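You operate a simulated robot arm through the tools that you are given. There is no shell and no other tool. Be economical: measure what you need, move in short steps, check, and stop when the job is done.

Carry out the task below with a simulated robot arm. There is one attempt and no reset: what you move stays moved.

TASK
Shut the purple binder on its statement and pack it in the small carton.
Fine: the lever is shut before the binder is lifted; the teal binder stays on the bench; both flaps end down. Set down upright: purple binder.
Where things are to end (x, y in the base frame): purple binder within 60 mm of [480, 670].
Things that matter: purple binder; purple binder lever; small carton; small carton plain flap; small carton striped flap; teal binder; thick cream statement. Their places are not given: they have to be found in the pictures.

It is judged by the outcome, as a careful person would: the job done as asked, and still so three seconds after it is handed in. It fails if anything else is knocked over, pushed out of place, dropped, spilled or broken.

THE ROBOT
A 7-joint arm with a two-finger parallel gripper, fixed in place. Base frame: the origin is at the foot of the arm, x ahead of it, y to its left, z up; the work surface is at about z = 720. Units: mm, degrees, N and s.
Its first joint turns from -166.0 to 166.0 degrees. Payload 4.4 kg.
The TCP is the grasp point between the finger pads, 23 mm short of the fingertips. In the tool frame z runs along the fingers and y along their closing line. Largest opening 94 mm; finger width 38, thickness 10; the body of the gripper, 54 by 96 mm, starts 39 mm behind the TCP.
Orientation is that of the tool frame in the base frame, as [roll, pitch, yaw] about the fixed x, y, z axes, in that order (R = Rz(yaw) Ry(pitch) Rx(roll)). With the fingers straight down and closing along the base's y, the tool's x points along the base's -x, its y along +y and its z along -z.

THE INTERFACE
- The arm moves only by the tool move_arm. Its argument "commands" is a list that holds one entry, the list of rows, each a list of 7 numbers: the gripper command, from -1 (fully open) to 1 (shut), values between in proportion, then the shift along the base's x, y, z in mm, then the turn, a rotation vector about the base's x, y, z in degrees. In form: [[[gripper, x, y, z, wx, wy, wz], ...]]. A call has 1 to 20 rows; each row is the pose to reach, as a shift and turn from the pose commanded when the call began. Each row takes 0.2 s and may step no farther than 50 mm and 8.6 degrees from the row before; otherwise, or with a gripper value out of range, the whole call is refused. A pose out of reach is approached as far as the arm can. The call stops where the force on the tool passes 40 N (or 10 N more than at its start, if that is more) or the arm is blocked; 0.2 s more then pass. The fingers move at their own pace (about 72 mm/s each) and stop on an object; they squeeze with about 30 N. The grip force told is the motor's: it shows also when the fingers shut on nothing. Time passes only in rows, and 0.2 s behind the last, so rows that repeat a pose let the fingers close. The reply holds the time, the measured pose of the TCP, the force on the tool along the base axes, the opening and the grip force, in the units named above and with some noise, with the torque about the TCP (base axes, N m) and any sound that the robot's microphone picked up.
- Cameras (640 x 400 px; columns grow to the right, rows downward): "scene" is fixed at [400.8, -499.7, 1553.8]; the picture's right is [0.96, -0.29, 0.00], its down [-0.15, -0.50, -0.85] and it looks along [0.25, 0.81, -0.52] (base axes); focal length 373 px, centre (320, 200). "wrist" rides on the gripper at [86, 16, -75] in the tool frame; the picture's right is [-0.18, 0.98, 0.00], its down [-0.58, -0.11, -0.81] and it looks along [-0.79, -0.15, 0.59] (tool axes); focal length 243 px, centre (320, 200).
- get_image(camera): a new picture of that camera. The clock stands still meanwhile.
- measure_at(camera, pixels): for up to 12 pixels [column, row] of the newest picture of that camera ("zoom" is the newest enlarged one), the place [x, y, z] in the base frame of the surface seen there, good to about 2 mm. The clock stands still meanwhile.
- zoom(camera, box): a new picture of the part [left, top, right, bottom] of that camera's present view, enlarged. The clock stands still meanwhile.
- finish_job(): hands the job in; it is judged then, once.

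Keep the steps short. Do not move on a guess: measure, check each grasp and each placing, and mend mistakes. In all there are 80 turns and 34 pictures (those below and enlarged ones count). Leave the gripper open and the arm clear of the work at the hand-in unless told otherwise, and finish with a single line.

The tools are called by a JSON object that holds its "method" and its "body". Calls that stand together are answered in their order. move_arm: Moves the arm, as the interface text tells. Its arguments: {"type":"object","properties":{"commands":{"type":"array"}},"required":["commands"]} The other tools are called the same way: get_image (camera) takes a picture; measure_at (camera, pixels) gives the place of the surface under pixels of a picture; zoom (camera, box) takes an enlarged picture of a part of a camera's view; finish_job () hands the job in.

At the start:

```text
time_s: 0.0
ee_pos: [401.4, 517.2, 1188.8]
ee_rot: [-180.0, 0.0, 180.0]
contact_force: [0.3, -0.7, -0.7]
moment: [-0.02, 0.01, 0.0]
opening: 94.1
finger_force: 0.0
```

scene: 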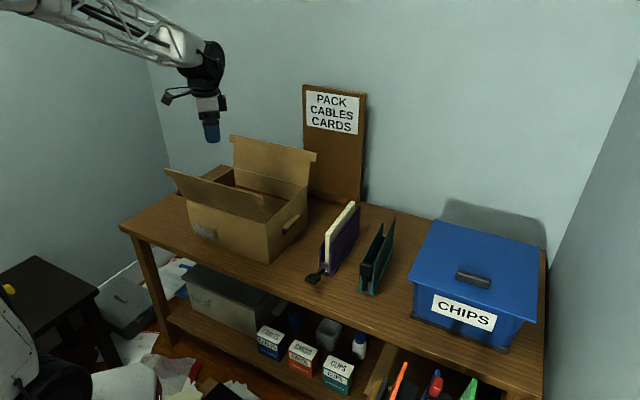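
wrist: 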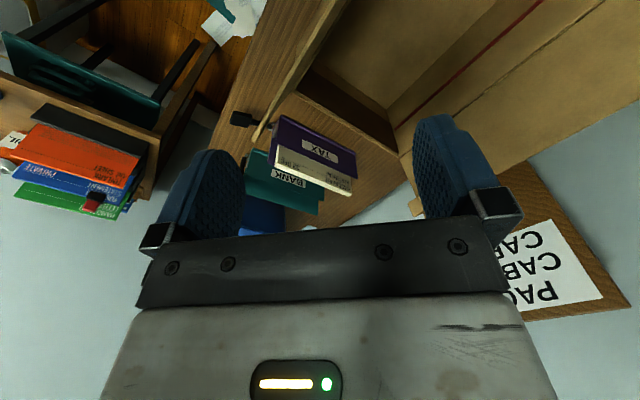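

I see the open carton, the purple binder with a cream statement in it, its lever sticking out at the front (around 315,277), and the teal binder. I'll zoom in on them.

{"method": "zoom", "body": {"camera": "scene", "box": [280, 180, 420, 300]}}

{"method": "zoom", "body": {"camera": "scene", "box": [150, 120, 340, 270]}}

```text
3.33 times, centred on (350, 240) of scene
```

zoom: 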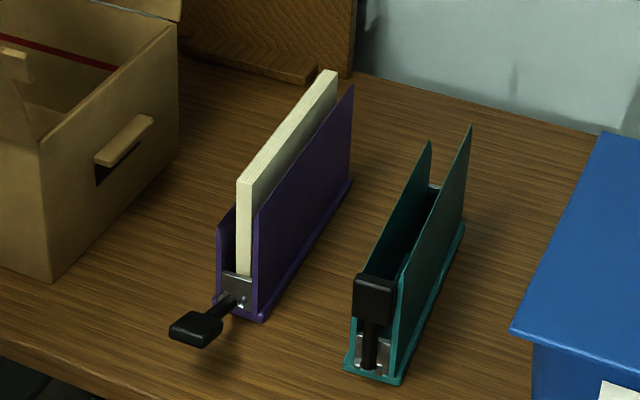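

```text
2.67 times, centred on (245, 195) of scene
```

zoom: 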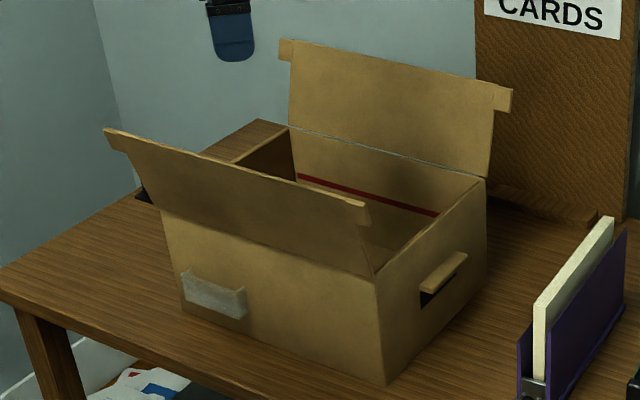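

The purple lever lies out towards the camera (open); the teal one stands up (shut). I'll measure the binder, lever and carton points on the scene picture and the carton zoom.

{"method": "measure_at", "body": {"camera": "zoom", "pixels": [[105, 132], [368, 215], [376, 280], [384, 384], [485, 181], [290, 42], [510, 92], [289, 130], [435, 213], [445, 265], [370, 240], [163, 210]]}}

{"method": "zoom", "body": {"camera": "scene", "box": [295, 195, 400, 295]}}

```text
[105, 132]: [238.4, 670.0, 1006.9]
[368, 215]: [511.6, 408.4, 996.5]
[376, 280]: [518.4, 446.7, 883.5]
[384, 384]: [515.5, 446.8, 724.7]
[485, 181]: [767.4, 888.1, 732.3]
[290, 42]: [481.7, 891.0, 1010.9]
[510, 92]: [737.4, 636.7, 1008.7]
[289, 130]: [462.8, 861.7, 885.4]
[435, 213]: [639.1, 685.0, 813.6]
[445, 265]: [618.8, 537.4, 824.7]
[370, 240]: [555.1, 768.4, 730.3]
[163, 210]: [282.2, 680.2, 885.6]
```

```text
4.00 times, centred on (348, 245) of scene
```

zoom: 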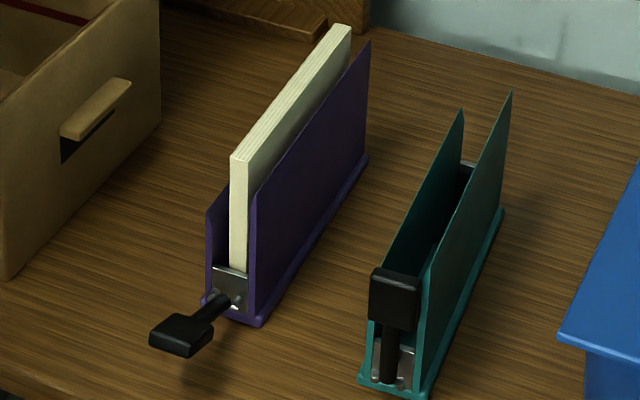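

Carton: rim z≈885, turned 45°, corners about (518,447), (282,680), (463,862), (699,629). Now measure binder and lever on this new zoom.

{"method": "measure_at", "body": {"camera": "zoom", "pixels": [[155, 342], [195, 350], [205, 325], [180, 322], [222, 305], [235, 160], [348, 30], [212, 212], [252, 195], [368, 45], [255, 322], [365, 160]]}}

{"method": "measure_at", "body": {"camera": "zoom", "pixels": [[390, 380], [392, 280], [392, 320], [372, 270], [460, 112], [510, 95], [364, 380], [232, 300], [236, 275], [242, 163], [335, 28], [208, 290]]}}

```text
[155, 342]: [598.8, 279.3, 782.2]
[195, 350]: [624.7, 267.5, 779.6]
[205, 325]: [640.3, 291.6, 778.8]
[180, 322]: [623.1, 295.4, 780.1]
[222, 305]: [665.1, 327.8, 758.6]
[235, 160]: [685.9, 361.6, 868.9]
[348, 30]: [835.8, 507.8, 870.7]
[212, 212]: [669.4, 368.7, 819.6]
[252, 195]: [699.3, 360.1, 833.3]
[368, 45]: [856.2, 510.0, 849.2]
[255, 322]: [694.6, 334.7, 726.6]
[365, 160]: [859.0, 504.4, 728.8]
```

```text
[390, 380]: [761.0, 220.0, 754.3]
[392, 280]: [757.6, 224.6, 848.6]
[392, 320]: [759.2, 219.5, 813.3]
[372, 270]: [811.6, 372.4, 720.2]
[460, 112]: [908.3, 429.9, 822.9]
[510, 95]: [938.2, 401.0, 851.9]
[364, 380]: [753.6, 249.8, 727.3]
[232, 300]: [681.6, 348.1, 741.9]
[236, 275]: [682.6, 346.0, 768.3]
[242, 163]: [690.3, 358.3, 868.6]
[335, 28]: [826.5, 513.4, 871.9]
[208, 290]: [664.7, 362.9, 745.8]
```

The binder's long axis points along about 45.9° (spine front centre ≈(680,349), back ≈(844,519)); the lever pad is at about (614,281,780), hinged near (678,346,752). I'll go above the pad, turning the hand 45.9° so the fingers close across the binder.

{"method": "move_arm", "body": {"commands": [[[-1, 26.5, -29.5, -20, 0, 0, 5.74], [-1, 53, -59, -40, 0, 0, 11.5], [-1, 79.5, -88.5, -60, 0, 0, 17.2], [-1, 106, -118, -80, 0, 0, 22.95], [-1, 132.5, -147.5, -100, 0, 0, 28.7], [-1, 159, -177, -120, 0, 0, 34.4], [-1, 185.5, -206.5, -150, 0, 0, 40.2], [-1, 212, -236, -180, 0, 0, 45.9], [-1, 212, -236, -210, 0, 0, 45.9], [-1, 212, -236, -240, 0, 0, 45.9], [-1, 212, -236, -240, 0, 0, 45.9]]]}}

{"method": "get_image", "body": {"camera": "wrist"}}

{"method": "get_image", "body": {"camera": "scene"}}

```text
time_s: 2.4
ee_pos: [612.1, 278.4, 945.6]
ee_rot: [180.0, 0.0, -134.1]
contact_force: [0.6, -0.1, 0.0]
moment: [-0.02, 0.02, 0.02]
opening: 94.1
finger_force: 0.0
```

```text
28 pictures are left
```

wrist: 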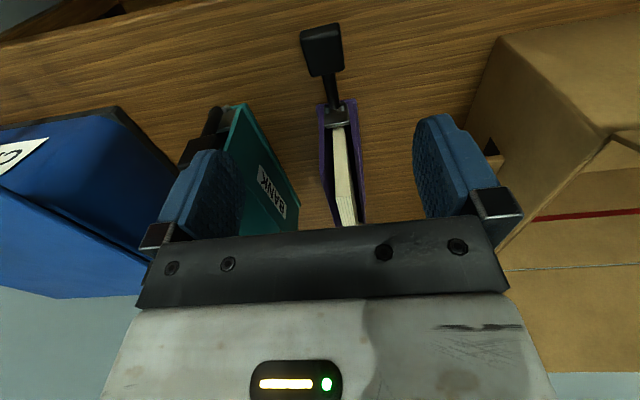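

```text
27 pictures are left
```

scene: 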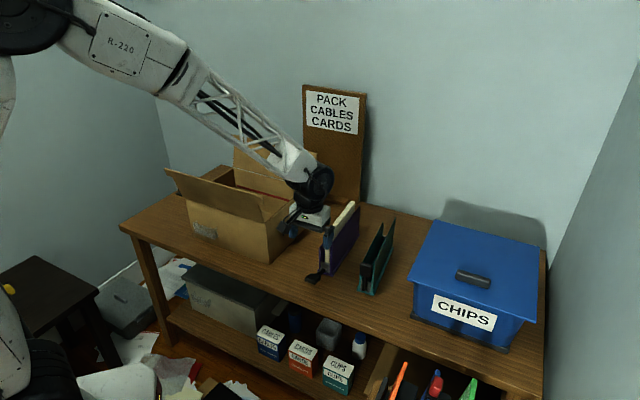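

Hand is above the pad. The wrist view shows lever and binder clearly; measure lever pad, its stalk and the binder ends there.

{"method": "measure_at", "body": {"camera": "wrist", "pixels": [[303, 32], [338, 27], [342, 68], [310, 75], [323, 52], [331, 92], [335, 106], [328, 118], [348, 115], [338, 170], [322, 106], [353, 101]]}}

```text
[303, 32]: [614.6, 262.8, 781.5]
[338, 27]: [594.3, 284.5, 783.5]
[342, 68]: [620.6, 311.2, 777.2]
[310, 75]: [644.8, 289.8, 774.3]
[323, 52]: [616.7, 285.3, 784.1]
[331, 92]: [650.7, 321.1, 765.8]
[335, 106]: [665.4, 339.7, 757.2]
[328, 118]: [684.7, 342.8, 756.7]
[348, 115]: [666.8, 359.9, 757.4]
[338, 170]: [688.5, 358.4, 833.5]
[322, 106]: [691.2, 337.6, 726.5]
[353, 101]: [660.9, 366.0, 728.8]
```

Pad centre ≈(618,287,776), 31 wide. Descend straddling it (first partly shut to ~60 mm) and close.

{"method": "move_arm", "body": {"commands": [[[-0.6, 5, 7, -40, 0, 0, 0], [-0.4, 5, 7, -80, 0, 0, 0], [-0.4, 5, 7, -120, 0, 0, 0], [-0.4, 5, 7, -150, 0, 0, 0], [-0.4, 5, 7, -168, 0, 0, 0], [-0.4, 5, 7, -168, 0, 0, 0]]]}}

{"method": "zoom", "body": {"camera": "wrist", "box": [160, 60, 480, 260]}}

```text
time_s: 3.8
ee_pos: [618.1, 287.3, 779.4]
ee_rot: [-179.9, 0.0, -134.1]
contact_force: [-0.5, 0.0, 0.1]
moment: [-0.04, 0.01, 0.01]
opening: 65.8
finger_force: 0.0
```

```text
2.00 times, centred on (320, 160) of wrist
```

zoom: 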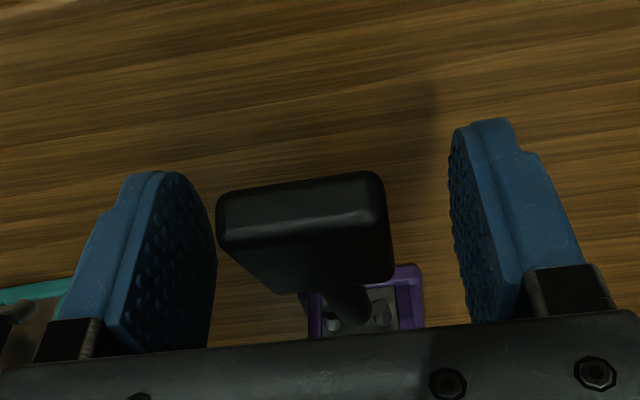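

Pad sits between the fingers. Close on it.

{"method": "move_arm", "body": {"commands": [[[0, 0, 0, 0, 0, 0, 0], [0.5, 0, 0, 0, 0, 0, 0], [1, 0, 0, 0, 0, 0, 0], [1, 0, 0, 0, 0, 0, 0]]]}}

```text
time_s: 4.8
ee_pos: [617.9, 288.6, 778.2]
ee_rot: [-179.9, 0.1, -134.1]
contact_force: [-2.2, 2.8, 1.5]
moment: [0.23, 0.16, 0.6]
opening: 35.6
finger_force: 29.9
```

Gripped (35.6 mm). Start the arc about the hinge with fixed hand orientation, a first small part.

{"method": "move_arm", "body": {"commands": [[[1, 1.5, 1.6, 6, 0, 0, 0], [1, 3.4, 3.5, 12, 0, 0, 0], [1, 5.6, 5.7, 18.3, 0, 0, 0], [1, 8.4, 8.6, 24.8, 0, 0, 0], [1, 11.7, 12.0, 30.9, 0, 0, 0]]]}}

```text
time_s: 6.0
ee_pos: [629.4, 299.3, 809.4]
ee_rot: [-179.9, 0.0, -134.2]
contact_force: [0.0, -0.5, -5.0]
moment: [-0.66, 0.66, -0.02]
opening: 35.5
finger_force: 29.7
```

Low force. Check in the scene.

{"method": "zoom", "body": {"camera": "scene", "box": [280, 180, 400, 300]}}

```text
3.33 times, centred on (340, 240) of scene
```

zoom: 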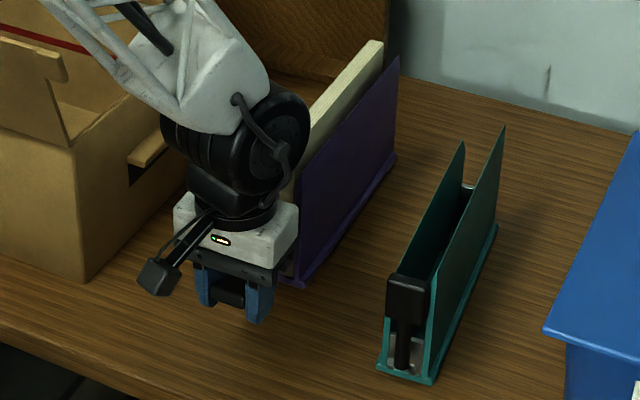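

Lever is rising, binder steady. Continue to about 60°.

{"method": "move_arm", "body": {"commands": [[[1, 3.5, 3.6, 5.6, 0, 0, 0], [1, 7.5, 7.8, 10.8, 0, 0, 0], [1, 11.8, 12.1, 15.5, 0, 0, 0], [1, 16.3, 16.8, 19.6, 0, 0, 0], [1, 16.3, 16.8, 19.6, 0, 0, 0]]]}}

```text
time_s: 7.2
ee_pos: [645.1, 317.4, 831.1]
ee_rot: [-180.0, 0.1, -134.1]
contact_force: [-0.3, 0.0, -4.5]
moment: [-0.65, 0.63, -0.01]
opening: 35.5
finger_force: 30.4
```

Continue to ~75°.

{"method": "move_arm", "body": {"commands": [[[1, 5, 5.2, 3.2, 0, 0, 0], [1, 10, 10.3, 6, 0, 0, 0], [1, 14.8, 15.2, 8.8, 0, 0, 0], [1, 14.8, 15.2, 8.8, 0, 0, 0]]]}}

{"method": "zoom", "body": {"camera": "wrist", "box": [160, 60, 480, 260]}}

```text
time_s: 8.2
ee_pos: [661.3, 331.3, 839.0]
ee_rot: [180.0, -0.1, -134.1]
contact_force: [0.2, -0.5, -4.2]
moment: [-0.72, 0.65, -0.02]
opening: 35.7
finger_force: 29.7
```

```text
2.00 times, centred on (320, 160) of wrist
```

zoom: 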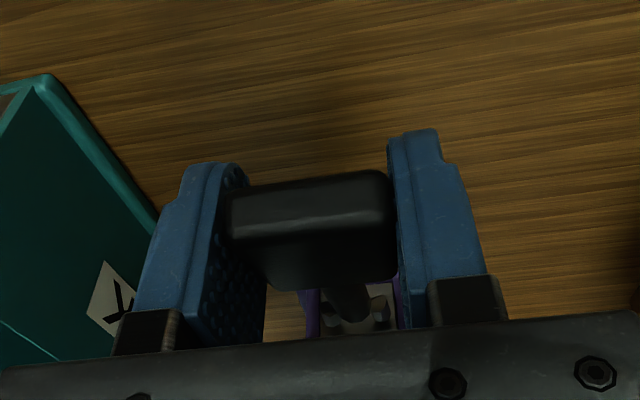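

The pad's attitude relative to the fingers looks unchanged — I must check whether the binder itself is being lifted.

{"method": "zoom", "body": {"camera": "scene", "box": [280, 160, 400, 300]}}

```text
2.86 times, centred on (340, 230) of scene
```

zoom: 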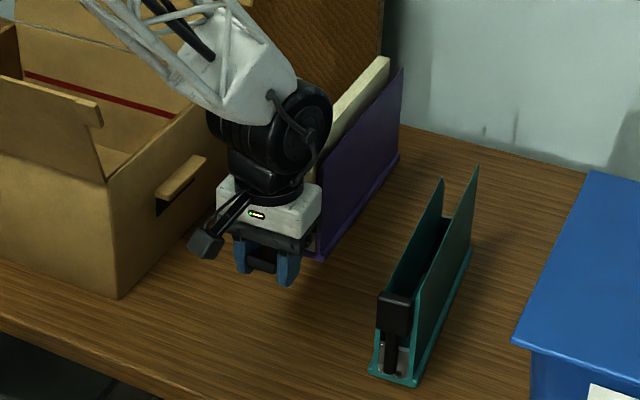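

{"method": "measure_at", "body": {"camera": "zoom", "pixels": [[322, 258], [360, 211], [398, 160], [400, 72], [385, 62], [330, 120], [340, 90], [380, 30], [395, 133]]}}

```text
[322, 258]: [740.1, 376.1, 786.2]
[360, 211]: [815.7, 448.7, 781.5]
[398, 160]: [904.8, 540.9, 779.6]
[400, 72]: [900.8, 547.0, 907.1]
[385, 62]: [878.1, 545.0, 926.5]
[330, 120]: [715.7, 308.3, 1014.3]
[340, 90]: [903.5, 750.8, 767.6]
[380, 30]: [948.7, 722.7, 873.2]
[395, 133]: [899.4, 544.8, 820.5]
```

The whole binder came up 57 mm, hanging level from its still-open lever: lifting is what I meant not to do before shutting. I'll put it straight back on its original spot (back along the path, then down gently), then find a way to swing the lever while the binder stays on the bench.

{"method": "move_arm", "body": {"commands": [[[1, -10, -10.3, 0, 0, 0, 0], [1, -21, -21.6, 0, 0, 0, 0], [1, -32, -33, 0, 0, 0, 0], [1, -42.8, -44, 0, 0, 0, 0], [1, -42.8, -44, -15, 0, 0, 0], [1, -42.8, -44, -30, 0, 0, 0], [1, -42.8, -44, -42, 0, 0, 0], [1, -42.8, -44, -50, 0, 0, 0], [1, -42.8, -44, -55, 0, 0, 0], [1, -42.8, -44, -58.5, 0, 0, 0], [1, -42.8, -44, -58.5, 0, 0, 0]]]}}

{"method": "zoom", "body": {"camera": "scene", "box": [280, 180, 400, 300]}}

```text
time_s: 10.6
ee_pos: [620.0, 288.4, 781.2]
ee_rot: [-180.0, 0.0, -134.1]
contact_force: [-0.6, -2.7, 4.2]
moment: [0.29, -0.11, -0.03]
opening: 35.4
finger_force: 30.1
```

```text
3.33 times, centred on (340, 240) of scene
```

zoom: 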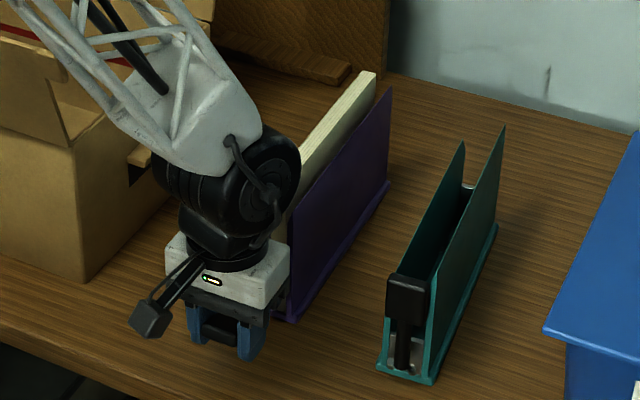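

Force has turned to +4 N: it's standing. Check the base height.

{"method": "measure_at", "body": {"camera": "zoom", "pixels": [[292, 318], [340, 255], [386, 186], [386, 95], [375, 76]]}}

{"method": "move_arm", "body": {"commands": [[[0.4, 0, 0, 0, 0, 0, 0], [0, 0, 0, 0, 0, 0, 0], [-0.3, 0, 0, 0, 0, 0, 0], [-0.3, 0, 0, 0, 0, 0, 0]]]}}

```text
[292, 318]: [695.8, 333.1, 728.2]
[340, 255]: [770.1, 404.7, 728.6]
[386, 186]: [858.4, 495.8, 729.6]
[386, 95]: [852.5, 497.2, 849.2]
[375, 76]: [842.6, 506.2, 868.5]
```

```text
time_s: 11.6
ee_pos: [618.9, 287.7, 779.7]
ee_rot: [179.9, 0.0, -133.9]
contact_force: [0.2, 0.4, 0.0]
moment: [-0.02, 0.02, 0.02]
opening: 61.1
finger_force: 0.2
```

The binder stands on its original spot, upright. Reason it lifted: I held the pad rigidly without turning the hand. Now, with fingers open around the pad, I'll tilt the hand 40° so fingers point toward the binder; then grip and rotate the hand together with the lever.

{"method": "move_arm", "body": {"commands": [[[-0.3, 0, 0, 0, 5.74, -5.57, 0], [-0.3, 0, 0, 0, 11.49, -11.14, 0], [-0.3, 0, 0, 0, 17.23, -16.7, 0], [-0.3, 0, 0, 0, 22.98, -22.27, 0], [-0.3, 0, 0, 0, 28.7, -27.8, 0], [-0.3, 0, 0, 0, 28.7, -27.8, 0]]]}}

{"method": "get_image", "body": {"camera": "wrist"}}

```text
time_s: 12.5
ee_pos: [614.8, 283.1, 750.3]
ee_rot: [179.0, 22.2, -134.6]
contact_force: [-12.1, -12.5, 35.1]
moment: [-1.2, -0.29, -0.47]
opening: 61.0
finger_force: 0.1
stopped in row 4: the force on the tool passed its limit at 375 N (the readings are from after the stop); the commanded pose is now the measured one
```

```text
21 pictures are left
```

wrist: 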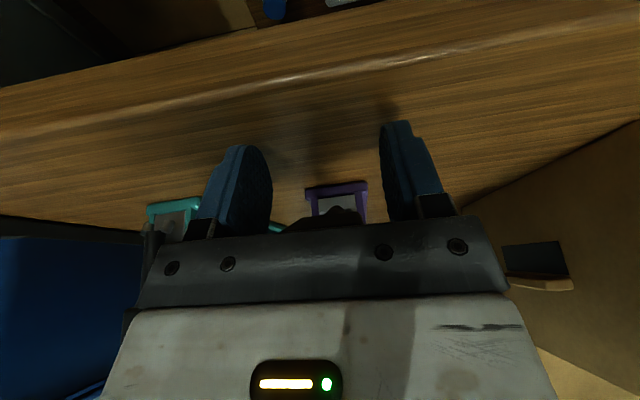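

The arm couldn't keep height while tilting: TCP sank to z=750 and fingertips touched the bench. Ease off straight up, then look.

{"method": "move_arm", "body": {"commands": [[[-0.3, 0, 0, 8, 0, 0, 0], [-0.3, 0, 0, 18, 0, 0, 0], [-0.3, 0, 0, 30, 0, 0, 0], [-0.3, 0, 0, 30, 0, 0, 0]]]}}

{"method": "get_image", "body": {"camera": "scene"}}

```text
time_s: 13.5
ee_pos: [613.1, 282.9, 777.8]
ee_rot: [178.7, 21.9, -134.7]
contact_force: [-0.1, 1.1, -1.5]
moment: [-0.02, 0.02, -0.03]
opening: 61.2
finger_force: 0.0
```

```text
20 pictures are left
```

scene: 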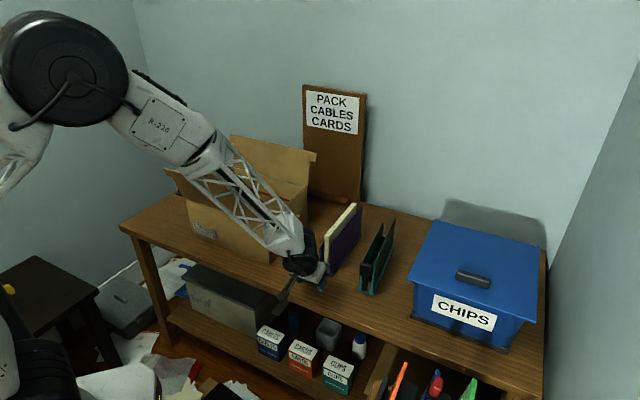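

Check the carton and flap near the forearm and the binder.

{"method": "zoom", "body": {"camera": "scene", "box": [150, 130, 390, 310]}}

```text
2.22 times, centred on (270, 220) of scene
```

zoom: 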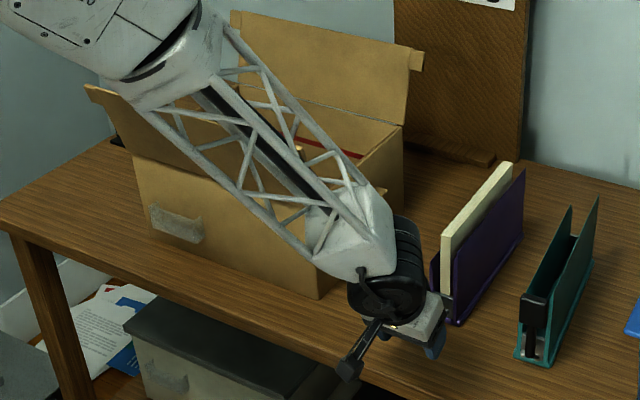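

Nothing displaced. 22° of tilt suffices for a ~40° swing. Check the pad between the fingers.

{"method": "get_image", "body": {"camera": "wrist"}}

```text
18 pictures are left
```

wrist: 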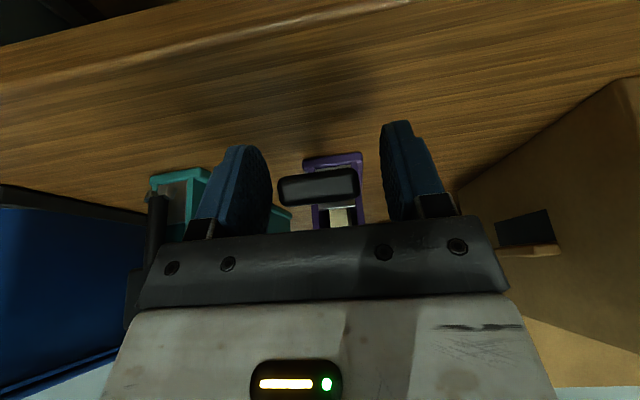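

{"method": "measure_at", "body": {"camera": "wrist", "pixels": [[285, 190], [352, 183], [318, 176], [318, 196], [335, 158], [308, 168], [360, 160], [340, 218]]}}

```text
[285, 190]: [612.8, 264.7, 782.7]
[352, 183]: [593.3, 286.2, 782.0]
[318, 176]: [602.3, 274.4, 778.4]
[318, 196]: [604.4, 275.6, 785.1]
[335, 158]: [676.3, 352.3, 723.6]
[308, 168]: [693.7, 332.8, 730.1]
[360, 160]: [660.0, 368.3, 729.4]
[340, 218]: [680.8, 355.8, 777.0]
```

Pad unchanged: centre ≈(617,288,775). Hinge estimated at (671,343.5,750). Centre on the pad and grip.

{"method": "move_arm", "body": {"commands": [[[-0.3, 4, 5, -2, 0, 0, 0], [0.2, 4, 5, -2, 0, 0, 0], [1, 4, 5, -2, 0, 0, 0], [1, 4, 5, -2, 0, 0, 0], [1, 4, 5, -2, 0, 0, 0]]]}}

```text
time_s: 14.7
ee_pos: [618.3, 288.1, 775.1]
ee_rot: [178.8, 22.0, -134.7]
contact_force: [1.7, -1.4, 0.6]
moment: [-0.16, -0.21, -0.48]
opening: 35.5
finger_force: 30.0
```

Gripped. Swing lever with the hand turning along, first 16°.

{"method": "move_arm", "body": {"commands": [[[1, 1.4, 1.5, 5.2, -2.87, 2.78, 0], [1, 2.9, 3.0, 10.4, -5.74, 5.57, 0], [1, 4.8, 5.0, 15.4, -8.6, 8.35, 0], [1, 6.9, 7.1, 20.2, -11.49, 11.14, 0], [1, 6.9, 7.1, 20.2, -11.49, 11.14, 0]]]}}

{"method": "zoom", "body": {"camera": "scene", "box": [280, 180, 400, 300]}}

```text
time_s: 15.9
ee_pos: [625.1, 296.0, 794.6]
ee_rot: [178.9, 6.0, -134.6]
contact_force: [0.7, -0.2, -0.1]
moment: [-0.13, -0.07, -0.08]
opening: 35.4
finger_force: 30.3
```

```text
3.33 times, centred on (340, 240) of scene
```

zoom: 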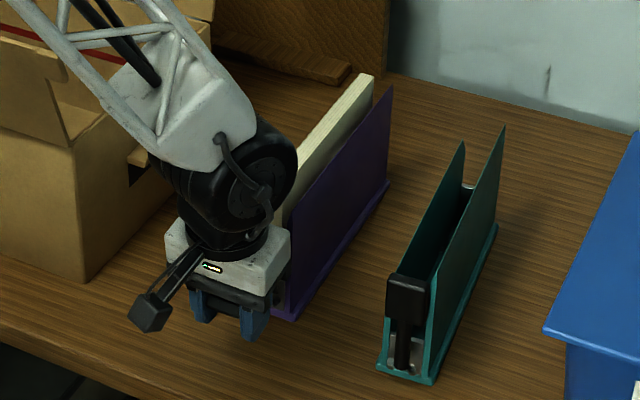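

Forces near zero and the binder stays put: the lever swings freely. Continue another 24°.

{"method": "move_arm", "body": {"commands": [[[1, 2.3, 2.4, 4.6, -2.87, 2.78, 0], [1, 4.8, 5.0, 9.0, -5.74, 5.57, 0], [1, 7.6, 7.8, 13, -8.6, 8.35, 0], [1, 10.5, 10.8, 16.8, -11.49, 11.14, 0], [1, 13.6, 14.0, 20.3, -14.36, 13.92, 0], [1, 16.8, 17.4, 23.5, -17.23, 16.7, 0], [1, 16.8, 17.4, 23.5, -17.23, 16.7, 0]]]}}

```text
time_s: 17.5
ee_pos: [640.7, 313.5, 817.2]
ee_rot: [179.2, -18.0, -134.7]
contact_force: [-1.2, -0.6, 0.8]
moment: [-0.14, 0.05, 0.04]
opening: 35.6
finger_force: 30.0
```

θ≈58°. Another 8°, then release and see whether the lever stays.

{"method": "move_arm", "body": {"commands": [[[1, 3.4, 3.5, 2.9, -2.87, 2.78, 0], [1, 6.9, 7.1, 5.5, -5.74, 5.57, 0], [1, 6.9, 7.1, 5.5, -5.74, 5.57, 0], [0.5, 6.9, 7.1, 5.5, -5.74, 5.57, 0], [0, 6.9, 7.1, 5.5, -5.74, 5.57, 0], [-0.2, 6.9, 7.1, 5.5, -5.74, 5.57, 0], [-0.2, 6.9, 7.1, 5.5, -5.74, 5.57, 0]]]}}

{"method": "zoom", "body": {"camera": "wrist", "box": [160, 60, 480, 260]}}

```text
time_s: 19.1
ee_pos: [647.7, 321.5, 824.1]
ee_rot: [179.3, -26.0, -134.7]
contact_force: [0.2, 0.4, -0.5]
moment: [0.02, -0.01, 0.03]
opening: 56.3
finger_force: 0.0
```

```text
2.00 times, centred on (320, 160) of wrist
```

zoom: 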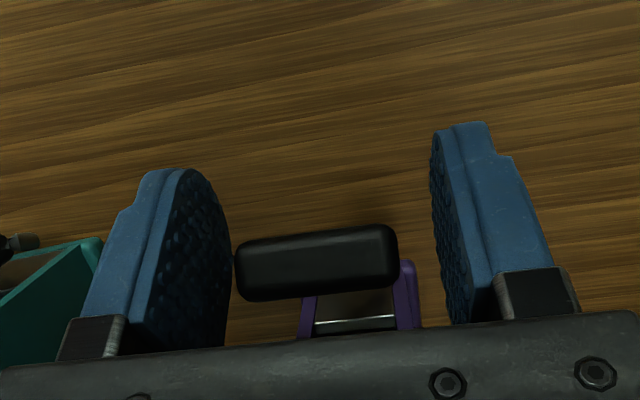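

{"method": "measure_at", "body": {"camera": "zoom", "pixels": [[245, 250], [390, 235], [315, 240], [320, 275], [395, 275], [245, 290], [360, 322]]}}

```text
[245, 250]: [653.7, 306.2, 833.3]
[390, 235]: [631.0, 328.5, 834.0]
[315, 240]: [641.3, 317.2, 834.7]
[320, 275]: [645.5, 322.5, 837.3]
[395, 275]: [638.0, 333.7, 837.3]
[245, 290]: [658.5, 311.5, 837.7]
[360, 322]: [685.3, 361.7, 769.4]
```

The lever stays at ~67° on its own. Back the hand off along the binder axis, turn it vertical, shut the fingers, to push the lever the rest from outside.

{"method": "move_arm", "body": {"commands": [[[-0.2, -14, -14.5, 0, 0, 0, 0], [-0.2, -28, -29, 2, 4.3, -4.2, 0], [-0.2, -40, -41.3, 8, 9.3, -9, 0], [-0.2, -48.7, -50.3, 16, 14.4, -13.9, 0], [0.5, -48.7, -50.3, 26, 18.65, -18.1, 0], [1, -48.7, -50.3, 26, 18.65, -18.1, 0], [1, -48.7, -50.3, 26, 18.65, -18.1, 0], [1, -48.7, -50.3, 26, 18.65, -18.1, 0]]]}}

{"method": "zoom", "body": {"camera": "wrist", "box": [160, 60, 480, 260]}}

```text
time_s: 20.9
ee_pos: [598.1, 270.4, 849.9]
ee_rot: [179.0, 0.0, -134.6]
contact_force: [0.5, 0.4, -0.6]
moment: [0.05, 0.0, 0.01]
opening: 0.1
finger_force: 30.0
```

```text
2.00 times, centred on (320, 160) of wrist
```

zoom: 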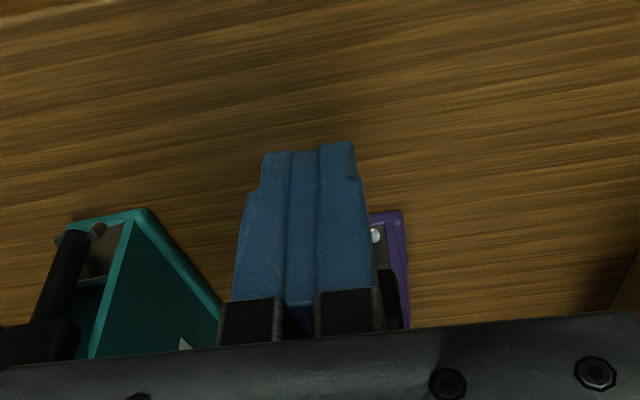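

Push along +u toward the lever, slowing near contact.

{"method": "move_arm", "body": {"commands": [[[1, 13.9, 14.4, 0, 0, 0, 0], [1, 24.4, 25.1, 0, 0, 0, 0], [1, 31.3, 32.3, 0, 0, 0, 0], [1, 35.5, 36.6, 0, 0, 0, 0], [1, 39.0, 40.2, 0, 0, 0, 0], [1, 42.5, 43.8, 0, 0, 0, 0], [1, 45.2, 46.7, 0, 0, 0, 0], [1, 48, 49.5, 0, 0, 0, 0], [1, 48, 49.5, 0, 0, 0, 0]]]}}

{"method": "zoom", "body": {"camera": "scene", "box": [280, 180, 400, 300]}}

```text
time_s: 22.9
ee_pos: [646.2, 319.8, 849.9]
ee_rot: [179.0, 0.0, -134.6]
contact_force: [0.0, -0.6, 0.6]
moment: [0.0, 0.0, -0.01]
opening: 0.2
finger_force: 30.0
```

```text
3.33 times, centred on (340, 240) of scene
```

zoom: 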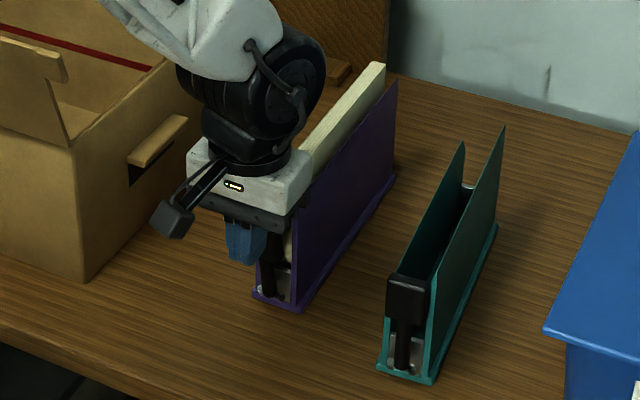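

The binder slid ~10 mm along its axis while the lever came upright. Back off and inspect whether the lever is fully shut.

{"method": "move_arm", "body": {"commands": [[[1, -20, -20.6, 0, 0, 0, 0], [1, -50, -51.6, 10, 0, 0, 0], [1, -75, -77, 40, 0, 0, 0], [1, -75, -77, 80, 0, 0, 0], [1, -75, -77, 80, 0, 0, 0]]]}}

{"method": "zoom", "body": {"camera": "scene", "box": [295, 195, 400, 295]}}

```text
time_s: 24.1
ee_pos: [571.0, 239.9, 929.8]
ee_rot: [179.0, 0.0, -134.7]
contact_force: [0.9, -0.3, -0.8]
moment: [0.02, 0.0, 0.01]
opening: 0.2
finger_force: 29.7
```

```text
4.00 times, centred on (348, 245) of scene
```

zoom: 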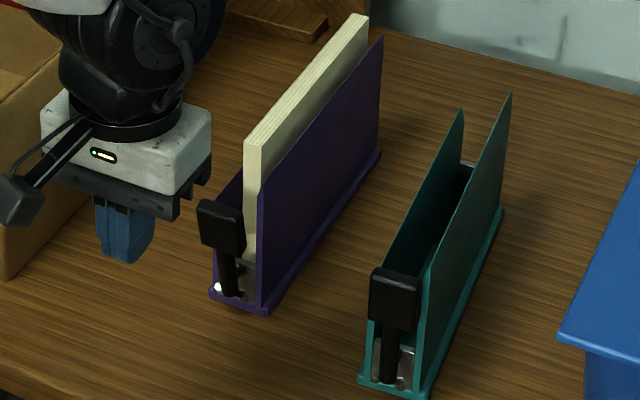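

{"method": "measure_at", "body": {"camera": "zoom", "pixels": [[218, 215], [222, 240], [225, 275], [233, 292], [208, 288], [268, 312], [378, 152], [248, 150], [258, 205], [362, 20], [225, 190], [380, 45]]}}

{"method": "measure_at", "body": {"camera": "zoom", "pixels": [[392, 282], [392, 312], [390, 350], [388, 375], [362, 380], [428, 395], [502, 210], [255, 150], [242, 150], [262, 220], [372, 25]]}}

```text
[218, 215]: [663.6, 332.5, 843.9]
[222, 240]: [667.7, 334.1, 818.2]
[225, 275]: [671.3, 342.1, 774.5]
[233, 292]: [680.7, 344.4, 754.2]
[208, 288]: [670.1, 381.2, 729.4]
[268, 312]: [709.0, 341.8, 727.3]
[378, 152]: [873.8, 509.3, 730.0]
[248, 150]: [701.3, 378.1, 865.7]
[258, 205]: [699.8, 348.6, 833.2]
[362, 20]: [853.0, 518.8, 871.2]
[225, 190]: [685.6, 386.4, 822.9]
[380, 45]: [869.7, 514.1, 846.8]
```

```text
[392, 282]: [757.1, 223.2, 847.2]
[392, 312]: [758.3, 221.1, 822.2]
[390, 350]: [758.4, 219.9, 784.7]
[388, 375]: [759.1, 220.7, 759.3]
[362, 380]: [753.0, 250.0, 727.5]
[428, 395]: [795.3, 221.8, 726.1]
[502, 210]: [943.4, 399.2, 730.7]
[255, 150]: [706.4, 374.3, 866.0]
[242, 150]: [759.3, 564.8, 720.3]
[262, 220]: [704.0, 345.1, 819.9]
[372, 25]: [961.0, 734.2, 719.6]
```

The teal lever is vertical and flush; the purple one still leans out ~10–12°, so it's not fully shut, and pushing slides the light binder. Plan: grip the pad at its outer part, press lightly down so the binder is pinned, and rotate it the rest of the way. First approach from outside with fingers at ~62 mm, 12° tilt.

{"method": "move_arm", "body": {"commands": [[[-0.3, 15, 15, -20, 2.9, -2.8, 0], [-0.3, 30, 30, -50, 5.8, -5.6, 0], [-0.3, 45, 46, -80, 8.6, -8.35, 0], [-0.3, 50.2, 51, -99.8, 8.6, -8.35, 0], [-0.3, 50.2, 51, -99.8, 8.6, -8.35, 0]]]}}

{"method": "get_image", "body": {"camera": "wrist"}}

```text
time_s: 25.3
ee_pos: [622.8, 292.3, 831.4]
ee_rot: [178.9, 12.0, -134.8]
contact_force: [0.1, -0.4, 0.1]
moment: [0.01, 0.01, 0.0]
opening: 61.0
finger_force: 0.0
```

```text
12 pictures are left
```

wrist: 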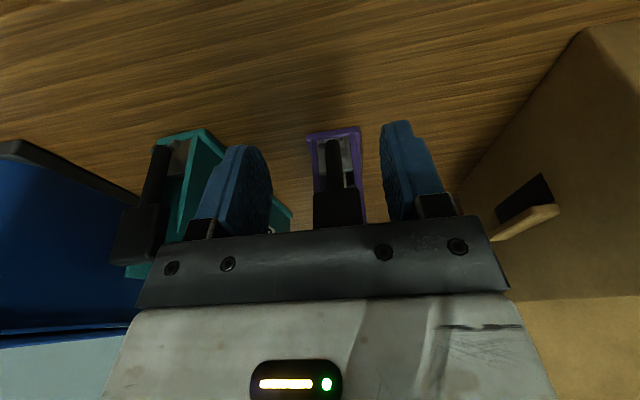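

{"method": "measure_at", "body": {"camera": "wrist", "pixels": [[318, 205], [358, 205], [338, 200], [333, 160], [310, 134], [358, 128]]}}

```text
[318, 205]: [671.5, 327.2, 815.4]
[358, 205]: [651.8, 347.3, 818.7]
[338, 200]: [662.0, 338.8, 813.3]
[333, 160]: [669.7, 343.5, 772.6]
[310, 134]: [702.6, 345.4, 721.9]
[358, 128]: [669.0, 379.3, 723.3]
```

Pad is ~3 mm to the left of my axis; correct for it, move in and grip.

{"method": "move_arm", "body": {"commands": [[[-0.3, 12, 14.5, -0.5, 0, 0, 0], [-0.3, 25, 29.5, -1, 0, 0, 0], [-0.3, 37.8, 44, -1.5, 0, 0, 0], [-0.3, 37.8, 44, -1.5, 0, 0, 0], [0.3, 37.8, 44, -1.5, 0, 0, 0], [1, 37.8, 44, -1.5, 0, 0, 0], [1, 37.8, 44, -1.5, 0, 0, 0]]]}}

```text
time_s: 26.9
ee_pos: [660.8, 337.5, 828.0]
ee_rot: [178.9, 12.0, -134.7]
contact_force: [1.6, -3.1, 3.1]
moment: [-0.35, -0.42, -0.34]
opening: 36.1
finger_force: 29.6
```

Gripped. Press down slightly to pin the binder.

{"method": "move_arm", "body": {"commands": [[[1, 0, 0, -1, 0, 0, 0], [1, 0, 0, -2, 0, 0, 0], [1, 0, 0, -2, 0, 0, 0]]]}}

```text
time_s: 27.7
ee_pos: [661.3, 337.5, 829.3]
ee_rot: [179.0, 12.1, -134.6]
contact_force: [-0.8, -0.8, 22.9]
moment: [-0.24, -0.91, -0.2]
opening: 35.9
finger_force: 29.9
```

23 N down-load. Now rotate 4° at a time.

{"method": "move_arm", "body": {"commands": [[[1, 2, 2, 0.9, -1.43, 1.39, 0], [1, 3.9, 4.0, 1.8, -2.87, 2.78, 0], [1, 5.9, 6.1, 2.6, -4.3, 4.17, 0], [1, 7.9, 8.2, 3.3, -5.74, 5.57, 0], [1, 7.9, 8.2, 3.3, -5.74, 5.57, 0]]]}}

```text
time_s: 28.9
ee_pos: [667.7, 345.2, 830.8]
ee_rot: [179.0, 3.9, -134.6]
contact_force: [-0.5, -0.1, 0.2]
moment: [-0.17, -0.02, -0.23]
opening: 35.5
finger_force: 30.5
```

{"method": "move_arm", "body": {"commands": [[[1, 2, 2, 0, -1.43, 1.39, 0], [1, 4.1, 4.1, -0.3, -2.87, 2.78, 0], [1, 4.1, 4.1, -0.3, -2.87, 2.78, 0]]]}}

{"method": "zoom", "body": {"camera": "wrist", "box": [200, 80, 440, 260]}}

```text
time_s: 29.7
ee_pos: [671.5, 350.2, 831.0]
ee_rot: [178.9, 0.0, -134.6]
contact_force: [-4.0, -5.2, 8.7]
moment: [0.0, -0.74, -0.32]
opening: 35.6
finger_force: 29.8
```

```text
2.22 times, centred on (320, 170) of wrist
```

zoom: 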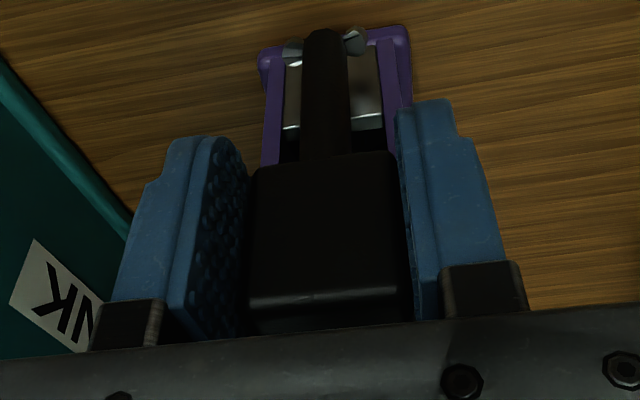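

{"method": "measure_at", "body": {"camera": "zoom", "pixels": [[325, 60], [325, 100], [325, 145], [325, 180], [325, 230], [325, 280], [275, 58], [395, 40], [300, 120], [370, 120]]}}

```text
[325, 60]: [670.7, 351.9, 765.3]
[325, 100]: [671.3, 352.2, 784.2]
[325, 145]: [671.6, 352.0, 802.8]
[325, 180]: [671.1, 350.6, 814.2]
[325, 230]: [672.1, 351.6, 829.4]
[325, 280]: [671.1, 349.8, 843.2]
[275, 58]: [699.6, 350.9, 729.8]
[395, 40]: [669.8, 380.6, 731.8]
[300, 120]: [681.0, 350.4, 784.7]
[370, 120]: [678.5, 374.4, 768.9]
```

Lever is now vertical (same as teal) and the binder didn't slide. A small extra 2° push to make sure it is at its stop, then let go.

{"method": "move_arm", "body": {"commands": [[[1, 0, 0, -1, 0, 0, 0], [1, 1, 1, -1, -0.72, 0.7, 0], [1, 2, 2, -1.2, -1.43, 1.39, 0], [1, 2, 2, -1.2, -1.43, 1.39, 0]]]}}

```text
time_s: 30.7
ee_pos: [673.7, 351.3, 829.2]
ee_rot: [179.1, -1.9, -134.6]
contact_force: [-4.9, -2.9, 23.0]
moment: [0.0, -0.78, -0.22]
opening: 35.6
finger_force: 30.3
```

Release and back out along −u, then up.

{"method": "move_arm", "body": {"commands": [[[0.3, 0, 0, 0, 0, 0, 0], [-0.3, 0, 0, 0, 0, 0, 0], [-0.3, 0, 0, 0, 0, 0, 0], [-0.3, -14, -14.4, 0, 0, 0, 0], [-0.3, -28, -28.7, 2, 0, 0, 0], [-0.3, -42, -43, 10, 0, 0, 0], [-0.3, -42, -43, 50, 0, 0, 0], [-0.3, -42, -43, 90, 0, 0, 0], [-0.3, -42, -43, 90, 0, 0, 0]]]}}

{"method": "zoom", "body": {"camera": "scene", "box": [220, 150, 400, 300]}}

```text
time_s: 32.7
ee_pos: [633.0, 308.2, 917.4]
ee_rot: [179.0, -2.0, -134.7]
contact_force: [0.1, 0.5, -1.1]
moment: [-0.01, 0.02, 0.03]
opening: 61.2
finger_force: 0.1
```

```text
2.67 times, centred on (310, 225) of scene
```

zoom: 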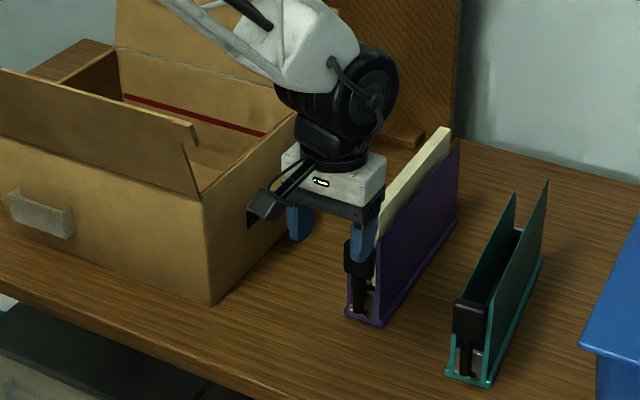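

{"method": "measure_at", "body": {"camera": "zoom", "pixels": [[352, 248], [353, 268], [357, 290], [358, 305], [352, 318], [384, 323], [456, 218], [440, 132], [128, 100], [260, 132], [180, 140], [210, 170]]}}

```text
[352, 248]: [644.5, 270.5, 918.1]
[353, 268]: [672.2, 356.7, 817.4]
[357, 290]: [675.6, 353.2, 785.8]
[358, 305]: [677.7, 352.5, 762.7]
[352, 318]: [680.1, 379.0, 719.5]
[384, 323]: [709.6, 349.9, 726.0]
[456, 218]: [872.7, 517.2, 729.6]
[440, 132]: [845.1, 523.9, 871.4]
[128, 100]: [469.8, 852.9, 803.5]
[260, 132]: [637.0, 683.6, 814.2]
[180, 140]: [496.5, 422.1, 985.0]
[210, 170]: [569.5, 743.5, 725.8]
```

Lever reads vertical after release: shut, binder on the bench. Now to the binder's middle (773.4,450.8), hand level, above it.

{"method": "move_arm", "body": {"commands": [[[-1, 0, 0, 40, 0.4, -1.0, 0], [-1, 28, 28.5, 50, 0.73, -2.1, 0.3], [-1, 56, 57, 50, 0.73, -2.1, 0.3], [-1, 84, 85.5, 50, 0.73, -2.1, 0.3], [-1, 112, 114, 50, 0.73, -2.1, 0.3], [-1, 140.4, 142.6, 50, 0.73, -2.1, 0.3], [-1, 140.4, 142.6, 50, 0.73, -2.1, 0.3]]]}}

{"method": "get_image", "body": {"camera": "wrist"}}

```text
time_s: 34.3
ee_pos: [773.6, 451.2, 965.3]
ee_rot: [-180.0, 0.0, -134.3]
contact_force: [0.5, -0.5, -0.9]
moment: [0.02, 0.0, -0.03]
opening: 93.8
finger_force: 0.1
```

```text
9 pictures are left
```

wrist: 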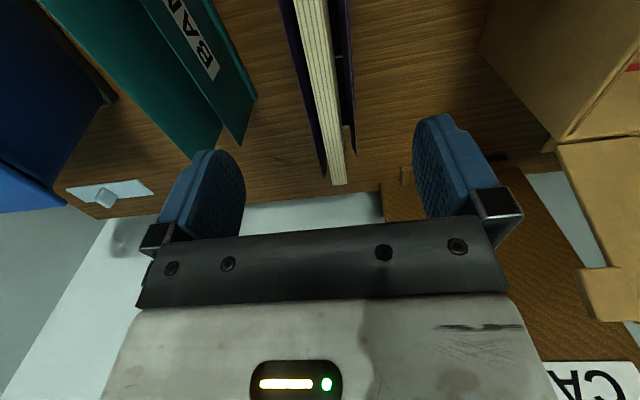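

{"method": "measure_at", "body": {"camera": "wrist", "pixels": [[312, 60], [330, 60], [321, 60], [304, 75], [346, 75], [335, 182], [330, 150], [345, 40], [325, 165], [355, 148]]}}

```text
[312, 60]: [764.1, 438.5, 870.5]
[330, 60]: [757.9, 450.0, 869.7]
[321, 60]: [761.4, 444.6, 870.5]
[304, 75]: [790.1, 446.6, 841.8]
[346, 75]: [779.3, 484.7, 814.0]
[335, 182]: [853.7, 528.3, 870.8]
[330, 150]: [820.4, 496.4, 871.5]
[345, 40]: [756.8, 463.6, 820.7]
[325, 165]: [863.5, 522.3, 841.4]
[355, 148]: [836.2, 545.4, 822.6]
```

Covers: right top ≈848 at n=256.5, left top ≈823 at n=221.5; statement top 871. I need to go low: TCP z≈833.5, palm just above the statement. Shift 2.5 mm left and descend.

{"method": "move_arm", "body": {"commands": [[[-1, -1.8, 1.7, -45, 0, 0, 0], [-1, -1.8, 1.7, -90, 0, 0, 0], [-1, -1.8, 1.7, -115, 0, 0, 0], [-1, -1.8, 1.7, -126, 0, 0, 0], [-1, -1.8, 1.7, -131.5, 0, 0, 0], [-1, -1.8, 1.7, -131.5, 0, 0, 0]]]}}

```text
time_s: 35.7
ee_pos: [771.0, 452.6, 836.8]
ee_rot: [180.0, 0.1, -134.4]
contact_force: [-0.3, -1.3, 0.2]
moment: [0.04, 0.03, 0.01]
opening: 94.0
finger_force: 0.1
```

No contact; a couple more mm down, then close.

{"method": "move_arm", "body": {"commands": [[[-1, 0, 0, -1, 0, 0, 0], [-1, 0, 0, -2, 0, 0, 0], [0, 0, 0, -2, 0, 0, 0], [0.6, 0, 0, -2, 0, 0, 0], [1, 0, 0, -2, 0, 0, 0], [1, 0, 0, -2, 0, 0, 0], [1, 0, 0, -2, 0, 0, 0]]]}}

```text
time_s: 37.3
ee_pos: [770.9, 453.6, 834.5]
ee_rot: [179.9, 0.0, -134.4]
contact_force: [1.6, 0.5, 1.1]
moment: [0.05, -0.01, -0.14]
opening: 43.6
finger_force: 30.0
```

Opening 43.6, grip 30 N: on the covers. Lift 25 mm slowly and check.

{"method": "move_arm", "body": {"commands": [[[1, 0, 0, 4, 0, 0, 0], [1, 0, 0, 10, 0, 0, 0], [1, 0, 0, 18, 0, 0, 0], [1, 0, 0, 25, 0, 0, 0], [1, 0, 0, 25, 0, 0, 0]]]}}

{"method": "zoom", "body": {"camera": "scene", "box": [290, 160, 410, 280]}}

```text
time_s: 38.5
ee_pos: [770.9, 453.5, 861.6]
ee_rot: [-179.9, 0.0, -134.4]
contact_force: [0.2, 0.1, -4.9]
moment: [0.02, -0.02, -0.04]
opening: 43.3
finger_force: 29.4
```

```text
3.33 times, centred on (350, 220) of scene
```

zoom: 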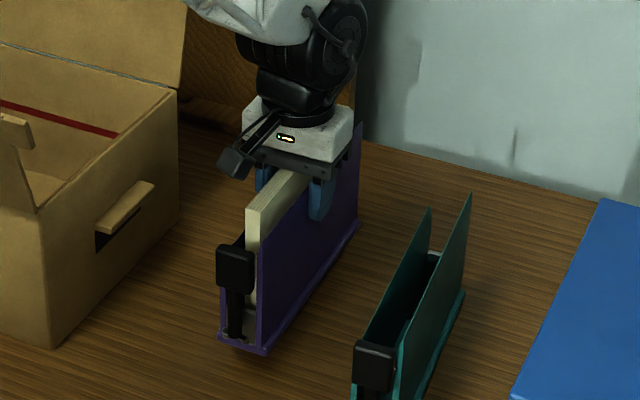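

Held level, 4.9 N, lever shut. Rise straight up to z≈1165 to clear the flaps (tops ≈1010).

{"method": "move_arm", "body": {"commands": [[[1, 0, 0, 30, 0, 0, 0], [1, 0, 0, 70, 0, 0, 0], [1, 0, 0, 115, 0, 0, 0], [1, 0, 0, 160, 0, 0, 0], [1, 0, 0, 205, 0, 0, 0], [1, 0, 0, 250, 0, 0, 0], [1, 0, 0, 290, 0, 0, 0], [1, 0, 0, 305, 0, 0, 0], [1, 0, 0, 305, 0, 0, 0]]]}}

```text
time_s: 40.5
ee_pos: [771.5, 451.2, 1165.9]
ee_rot: [180.0, 0.0, -134.4]
contact_force: [0.4, 0.1, -4.7]
moment: [0.0, 0.03, 0.02]
opening: 43.4
finger_force: 29.9
```

Still held. Carry over the carton centre (494,651) while turning −90°.

{"method": "move_arm", "body": {"commands": [[[1, -20, 14, 0, 0, 0, -7], [1, -43, 31, 0, 0, 0, -14.5], [1, -67, 48, 0, 0, 0, -22], [1, -91, 65, 0, 0, 0, -29.5], [1, -115, 82, 0, 0, 0, -37], [1, -139, 99, 0, 0, 0, -44.5], [1, -163, 116, 0, 0, 0, -52], [1, -187, 134, 0, 0, 0, -60], [1, -211, 152, 0, 0, 0, -68], [1, -235, 170, 0, 0, 0, -76], [1, -258, 186, 0, 0, 0, -84], [1, -277, 199, 0, 0, 0, -90.2], [1, -277, 199, 0, 0, 0, -90.2]]]}}

{"method": "get_image", "body": {"camera": "scene"}}

```text
time_s: 43.3
ee_pos: [493.3, 652.2, 1165.5]
ee_rot: [179.9, 0.0, 135.4]
contact_force: [0.3, 0.5, -4.1]
moment: [-0.02, -0.03, 0.01]
opening: 43.4
finger_force: 30.1
```

```text
7 pictures are left
```

scene: 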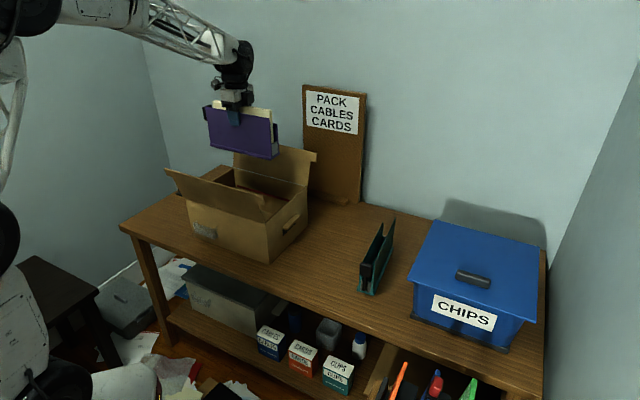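

I need to see which end the lever is at and where the ends are; zoom.

{"method": "zoom", "body": {"camera": "scene", "box": [160, 80, 330, 220]}}

```text
2.86 times, centred on (245, 150) of scene
```

zoom: 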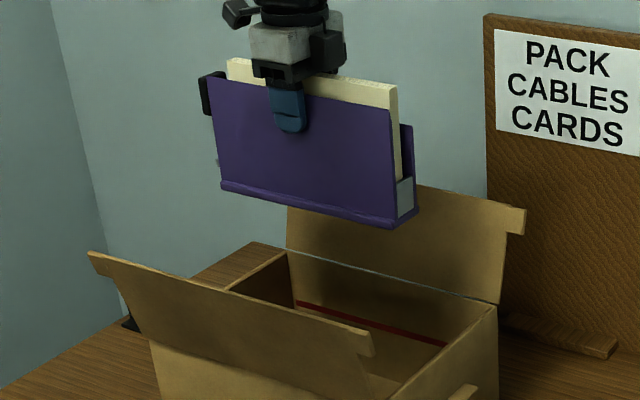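

{"method": "measure_at", "body": {"camera": "zoom", "pixels": [[394, 226], [415, 211], [222, 187], [203, 95], [492, 308], [400, 388], [285, 252], [230, 290], [150, 345], [300, 300], [440, 343], [400, 370]]}}

```text
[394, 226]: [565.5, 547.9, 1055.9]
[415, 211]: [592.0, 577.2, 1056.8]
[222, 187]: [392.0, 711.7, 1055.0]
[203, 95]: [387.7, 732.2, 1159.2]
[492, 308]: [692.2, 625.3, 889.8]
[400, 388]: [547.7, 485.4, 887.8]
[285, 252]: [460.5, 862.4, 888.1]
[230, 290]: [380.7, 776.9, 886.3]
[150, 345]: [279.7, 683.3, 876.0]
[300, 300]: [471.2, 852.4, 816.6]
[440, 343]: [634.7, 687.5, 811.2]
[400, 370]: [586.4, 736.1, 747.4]
```

Lever at the left end. Along the box the binder spans −127…+135 of ±160 and is centred across. Shift 5 mm left and lower between the flaps to just above the floor.

{"method": "move_arm", "body": {"commands": [[[1, -3.5, 3.5, -30, 0, 0, 0], [1, -3.5, 3.5, -70, 0, 0, 0], [1, -3.5, 3.5, -110, 0, 0, 0], [1, -3.5, 3.5, -150, 0, 0, 0], [1, -3.5, 3.5, -190, 0, 0, 0], [1, -3.5, 3.5, -230, 0, 0, 0], [1, -3.5, 3.5, -265, 0, 0, 0], [1, -3.5, 3.5, -290, 0, 0, 0], [1, -3.5, 3.5, -305, 0, 0, 0], [1, -3.5, 3.5, -312, 0, 0, 0], [1, -3.5, 3.5, -312, 0, 0, 0]]]}}

```text
time_s: 45.7
ee_pos: [491.0, 654.6, 853.6]
ee_rot: [-180.0, 0.1, 135.5]
contact_force: [0.0, -0.3, -4.8]
moment: [0.0, -0.03, -0.01]
opening: 43.1
finger_force: 30.4
```

Free so far (z=853.6). Lower in small steps until the floor takes the load.

{"method": "move_arm", "body": {"commands": [[[1, 0, 0, -3, 0, 0, 0], [1, 0, 0, -6, 0, 0, 0], [1, 0, 0, -8, 0, 0, 0], [1, 0, 0, -10, 0, 0, 0], [1, 0, 0, -10, 0, 0, 0]]]}}

```text
time_s: 46.9
ee_pos: [490.3, 654.7, 842.9]
ee_rot: [179.9, 0.0, 135.3]
contact_force: [0.0, -0.6, -4.1]
moment: [-0.03, -0.01, 0.01]
opening: 43.4
finger_force: 29.7
```

{"method": "move_arm", "body": {"commands": [[[1, 0, 0, -1.5, 0, 0, 0], [1, 0, 0, -3, 0, 0, 0], [1, 0, 0, -3, 0, 0, 0]]]}}

```text
time_s: 47.7
ee_pos: [490.4, 655.2, 841.5]
ee_rot: [179.9, 0.0, 135.5]
contact_force: [-6.2, -5.1, 20.3]
moment: [-0.19, 0.09, -0.02]
opening: 43.3
finger_force: 30.0
```

Floor reached (+20 N at z≈841). Ease up 1 mm, open, and rise straight out.

{"method": "move_arm", "body": {"commands": [[[1, 0, 0, 1, 0, 0, 0], [0.4, 0, 0, 1, 0, 0, 0], [0, 0, 0, 1, 0, 0, 0], [-0.5, 0, 0, 1, 0, 0, 0], [-0.5, 0, 0, 1, 0, 0, 0], [-0.5, 0, 0, 20, 0, 0, 0], [-0.5, 0, 0, 50, 0, 0, 0], [-0.5, 0, 0, 95, 0, 0, 0], [-0.5, 0, 0, 140, 0, 0, 0], [-0.5, 0, 0, 185, 0, 0, 0], [-0.5, 0, 0, 230, 0, 0, 0], [-0.5, 0, 0, 275, 0, 0, 0], [-0.5, 0, 0, 275, 0, 0, 0]]]}}

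{"method": "get_image", "body": {"camera": "wrist"}}

```text
time_s: 50.5
ee_pos: [489.0, 655.5, 1115.5]
ee_rot: [-179.9, -0.1, 135.4]
contact_force: [-0.7, -0.4, -0.2]
moment: [-0.01, -0.03, -0.01]
opening: 70.7
finger_force: 0.1
```

```text
5 pictures are left
```

wrist: 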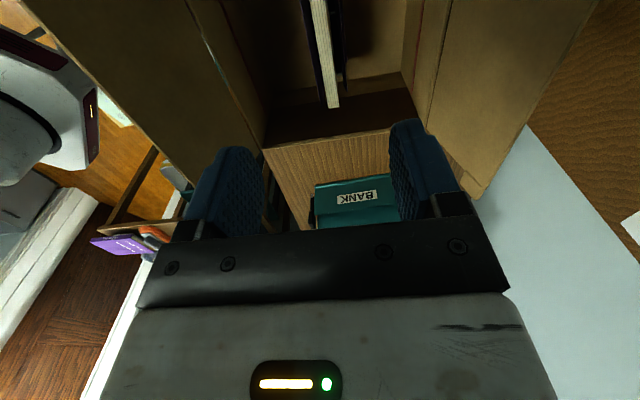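

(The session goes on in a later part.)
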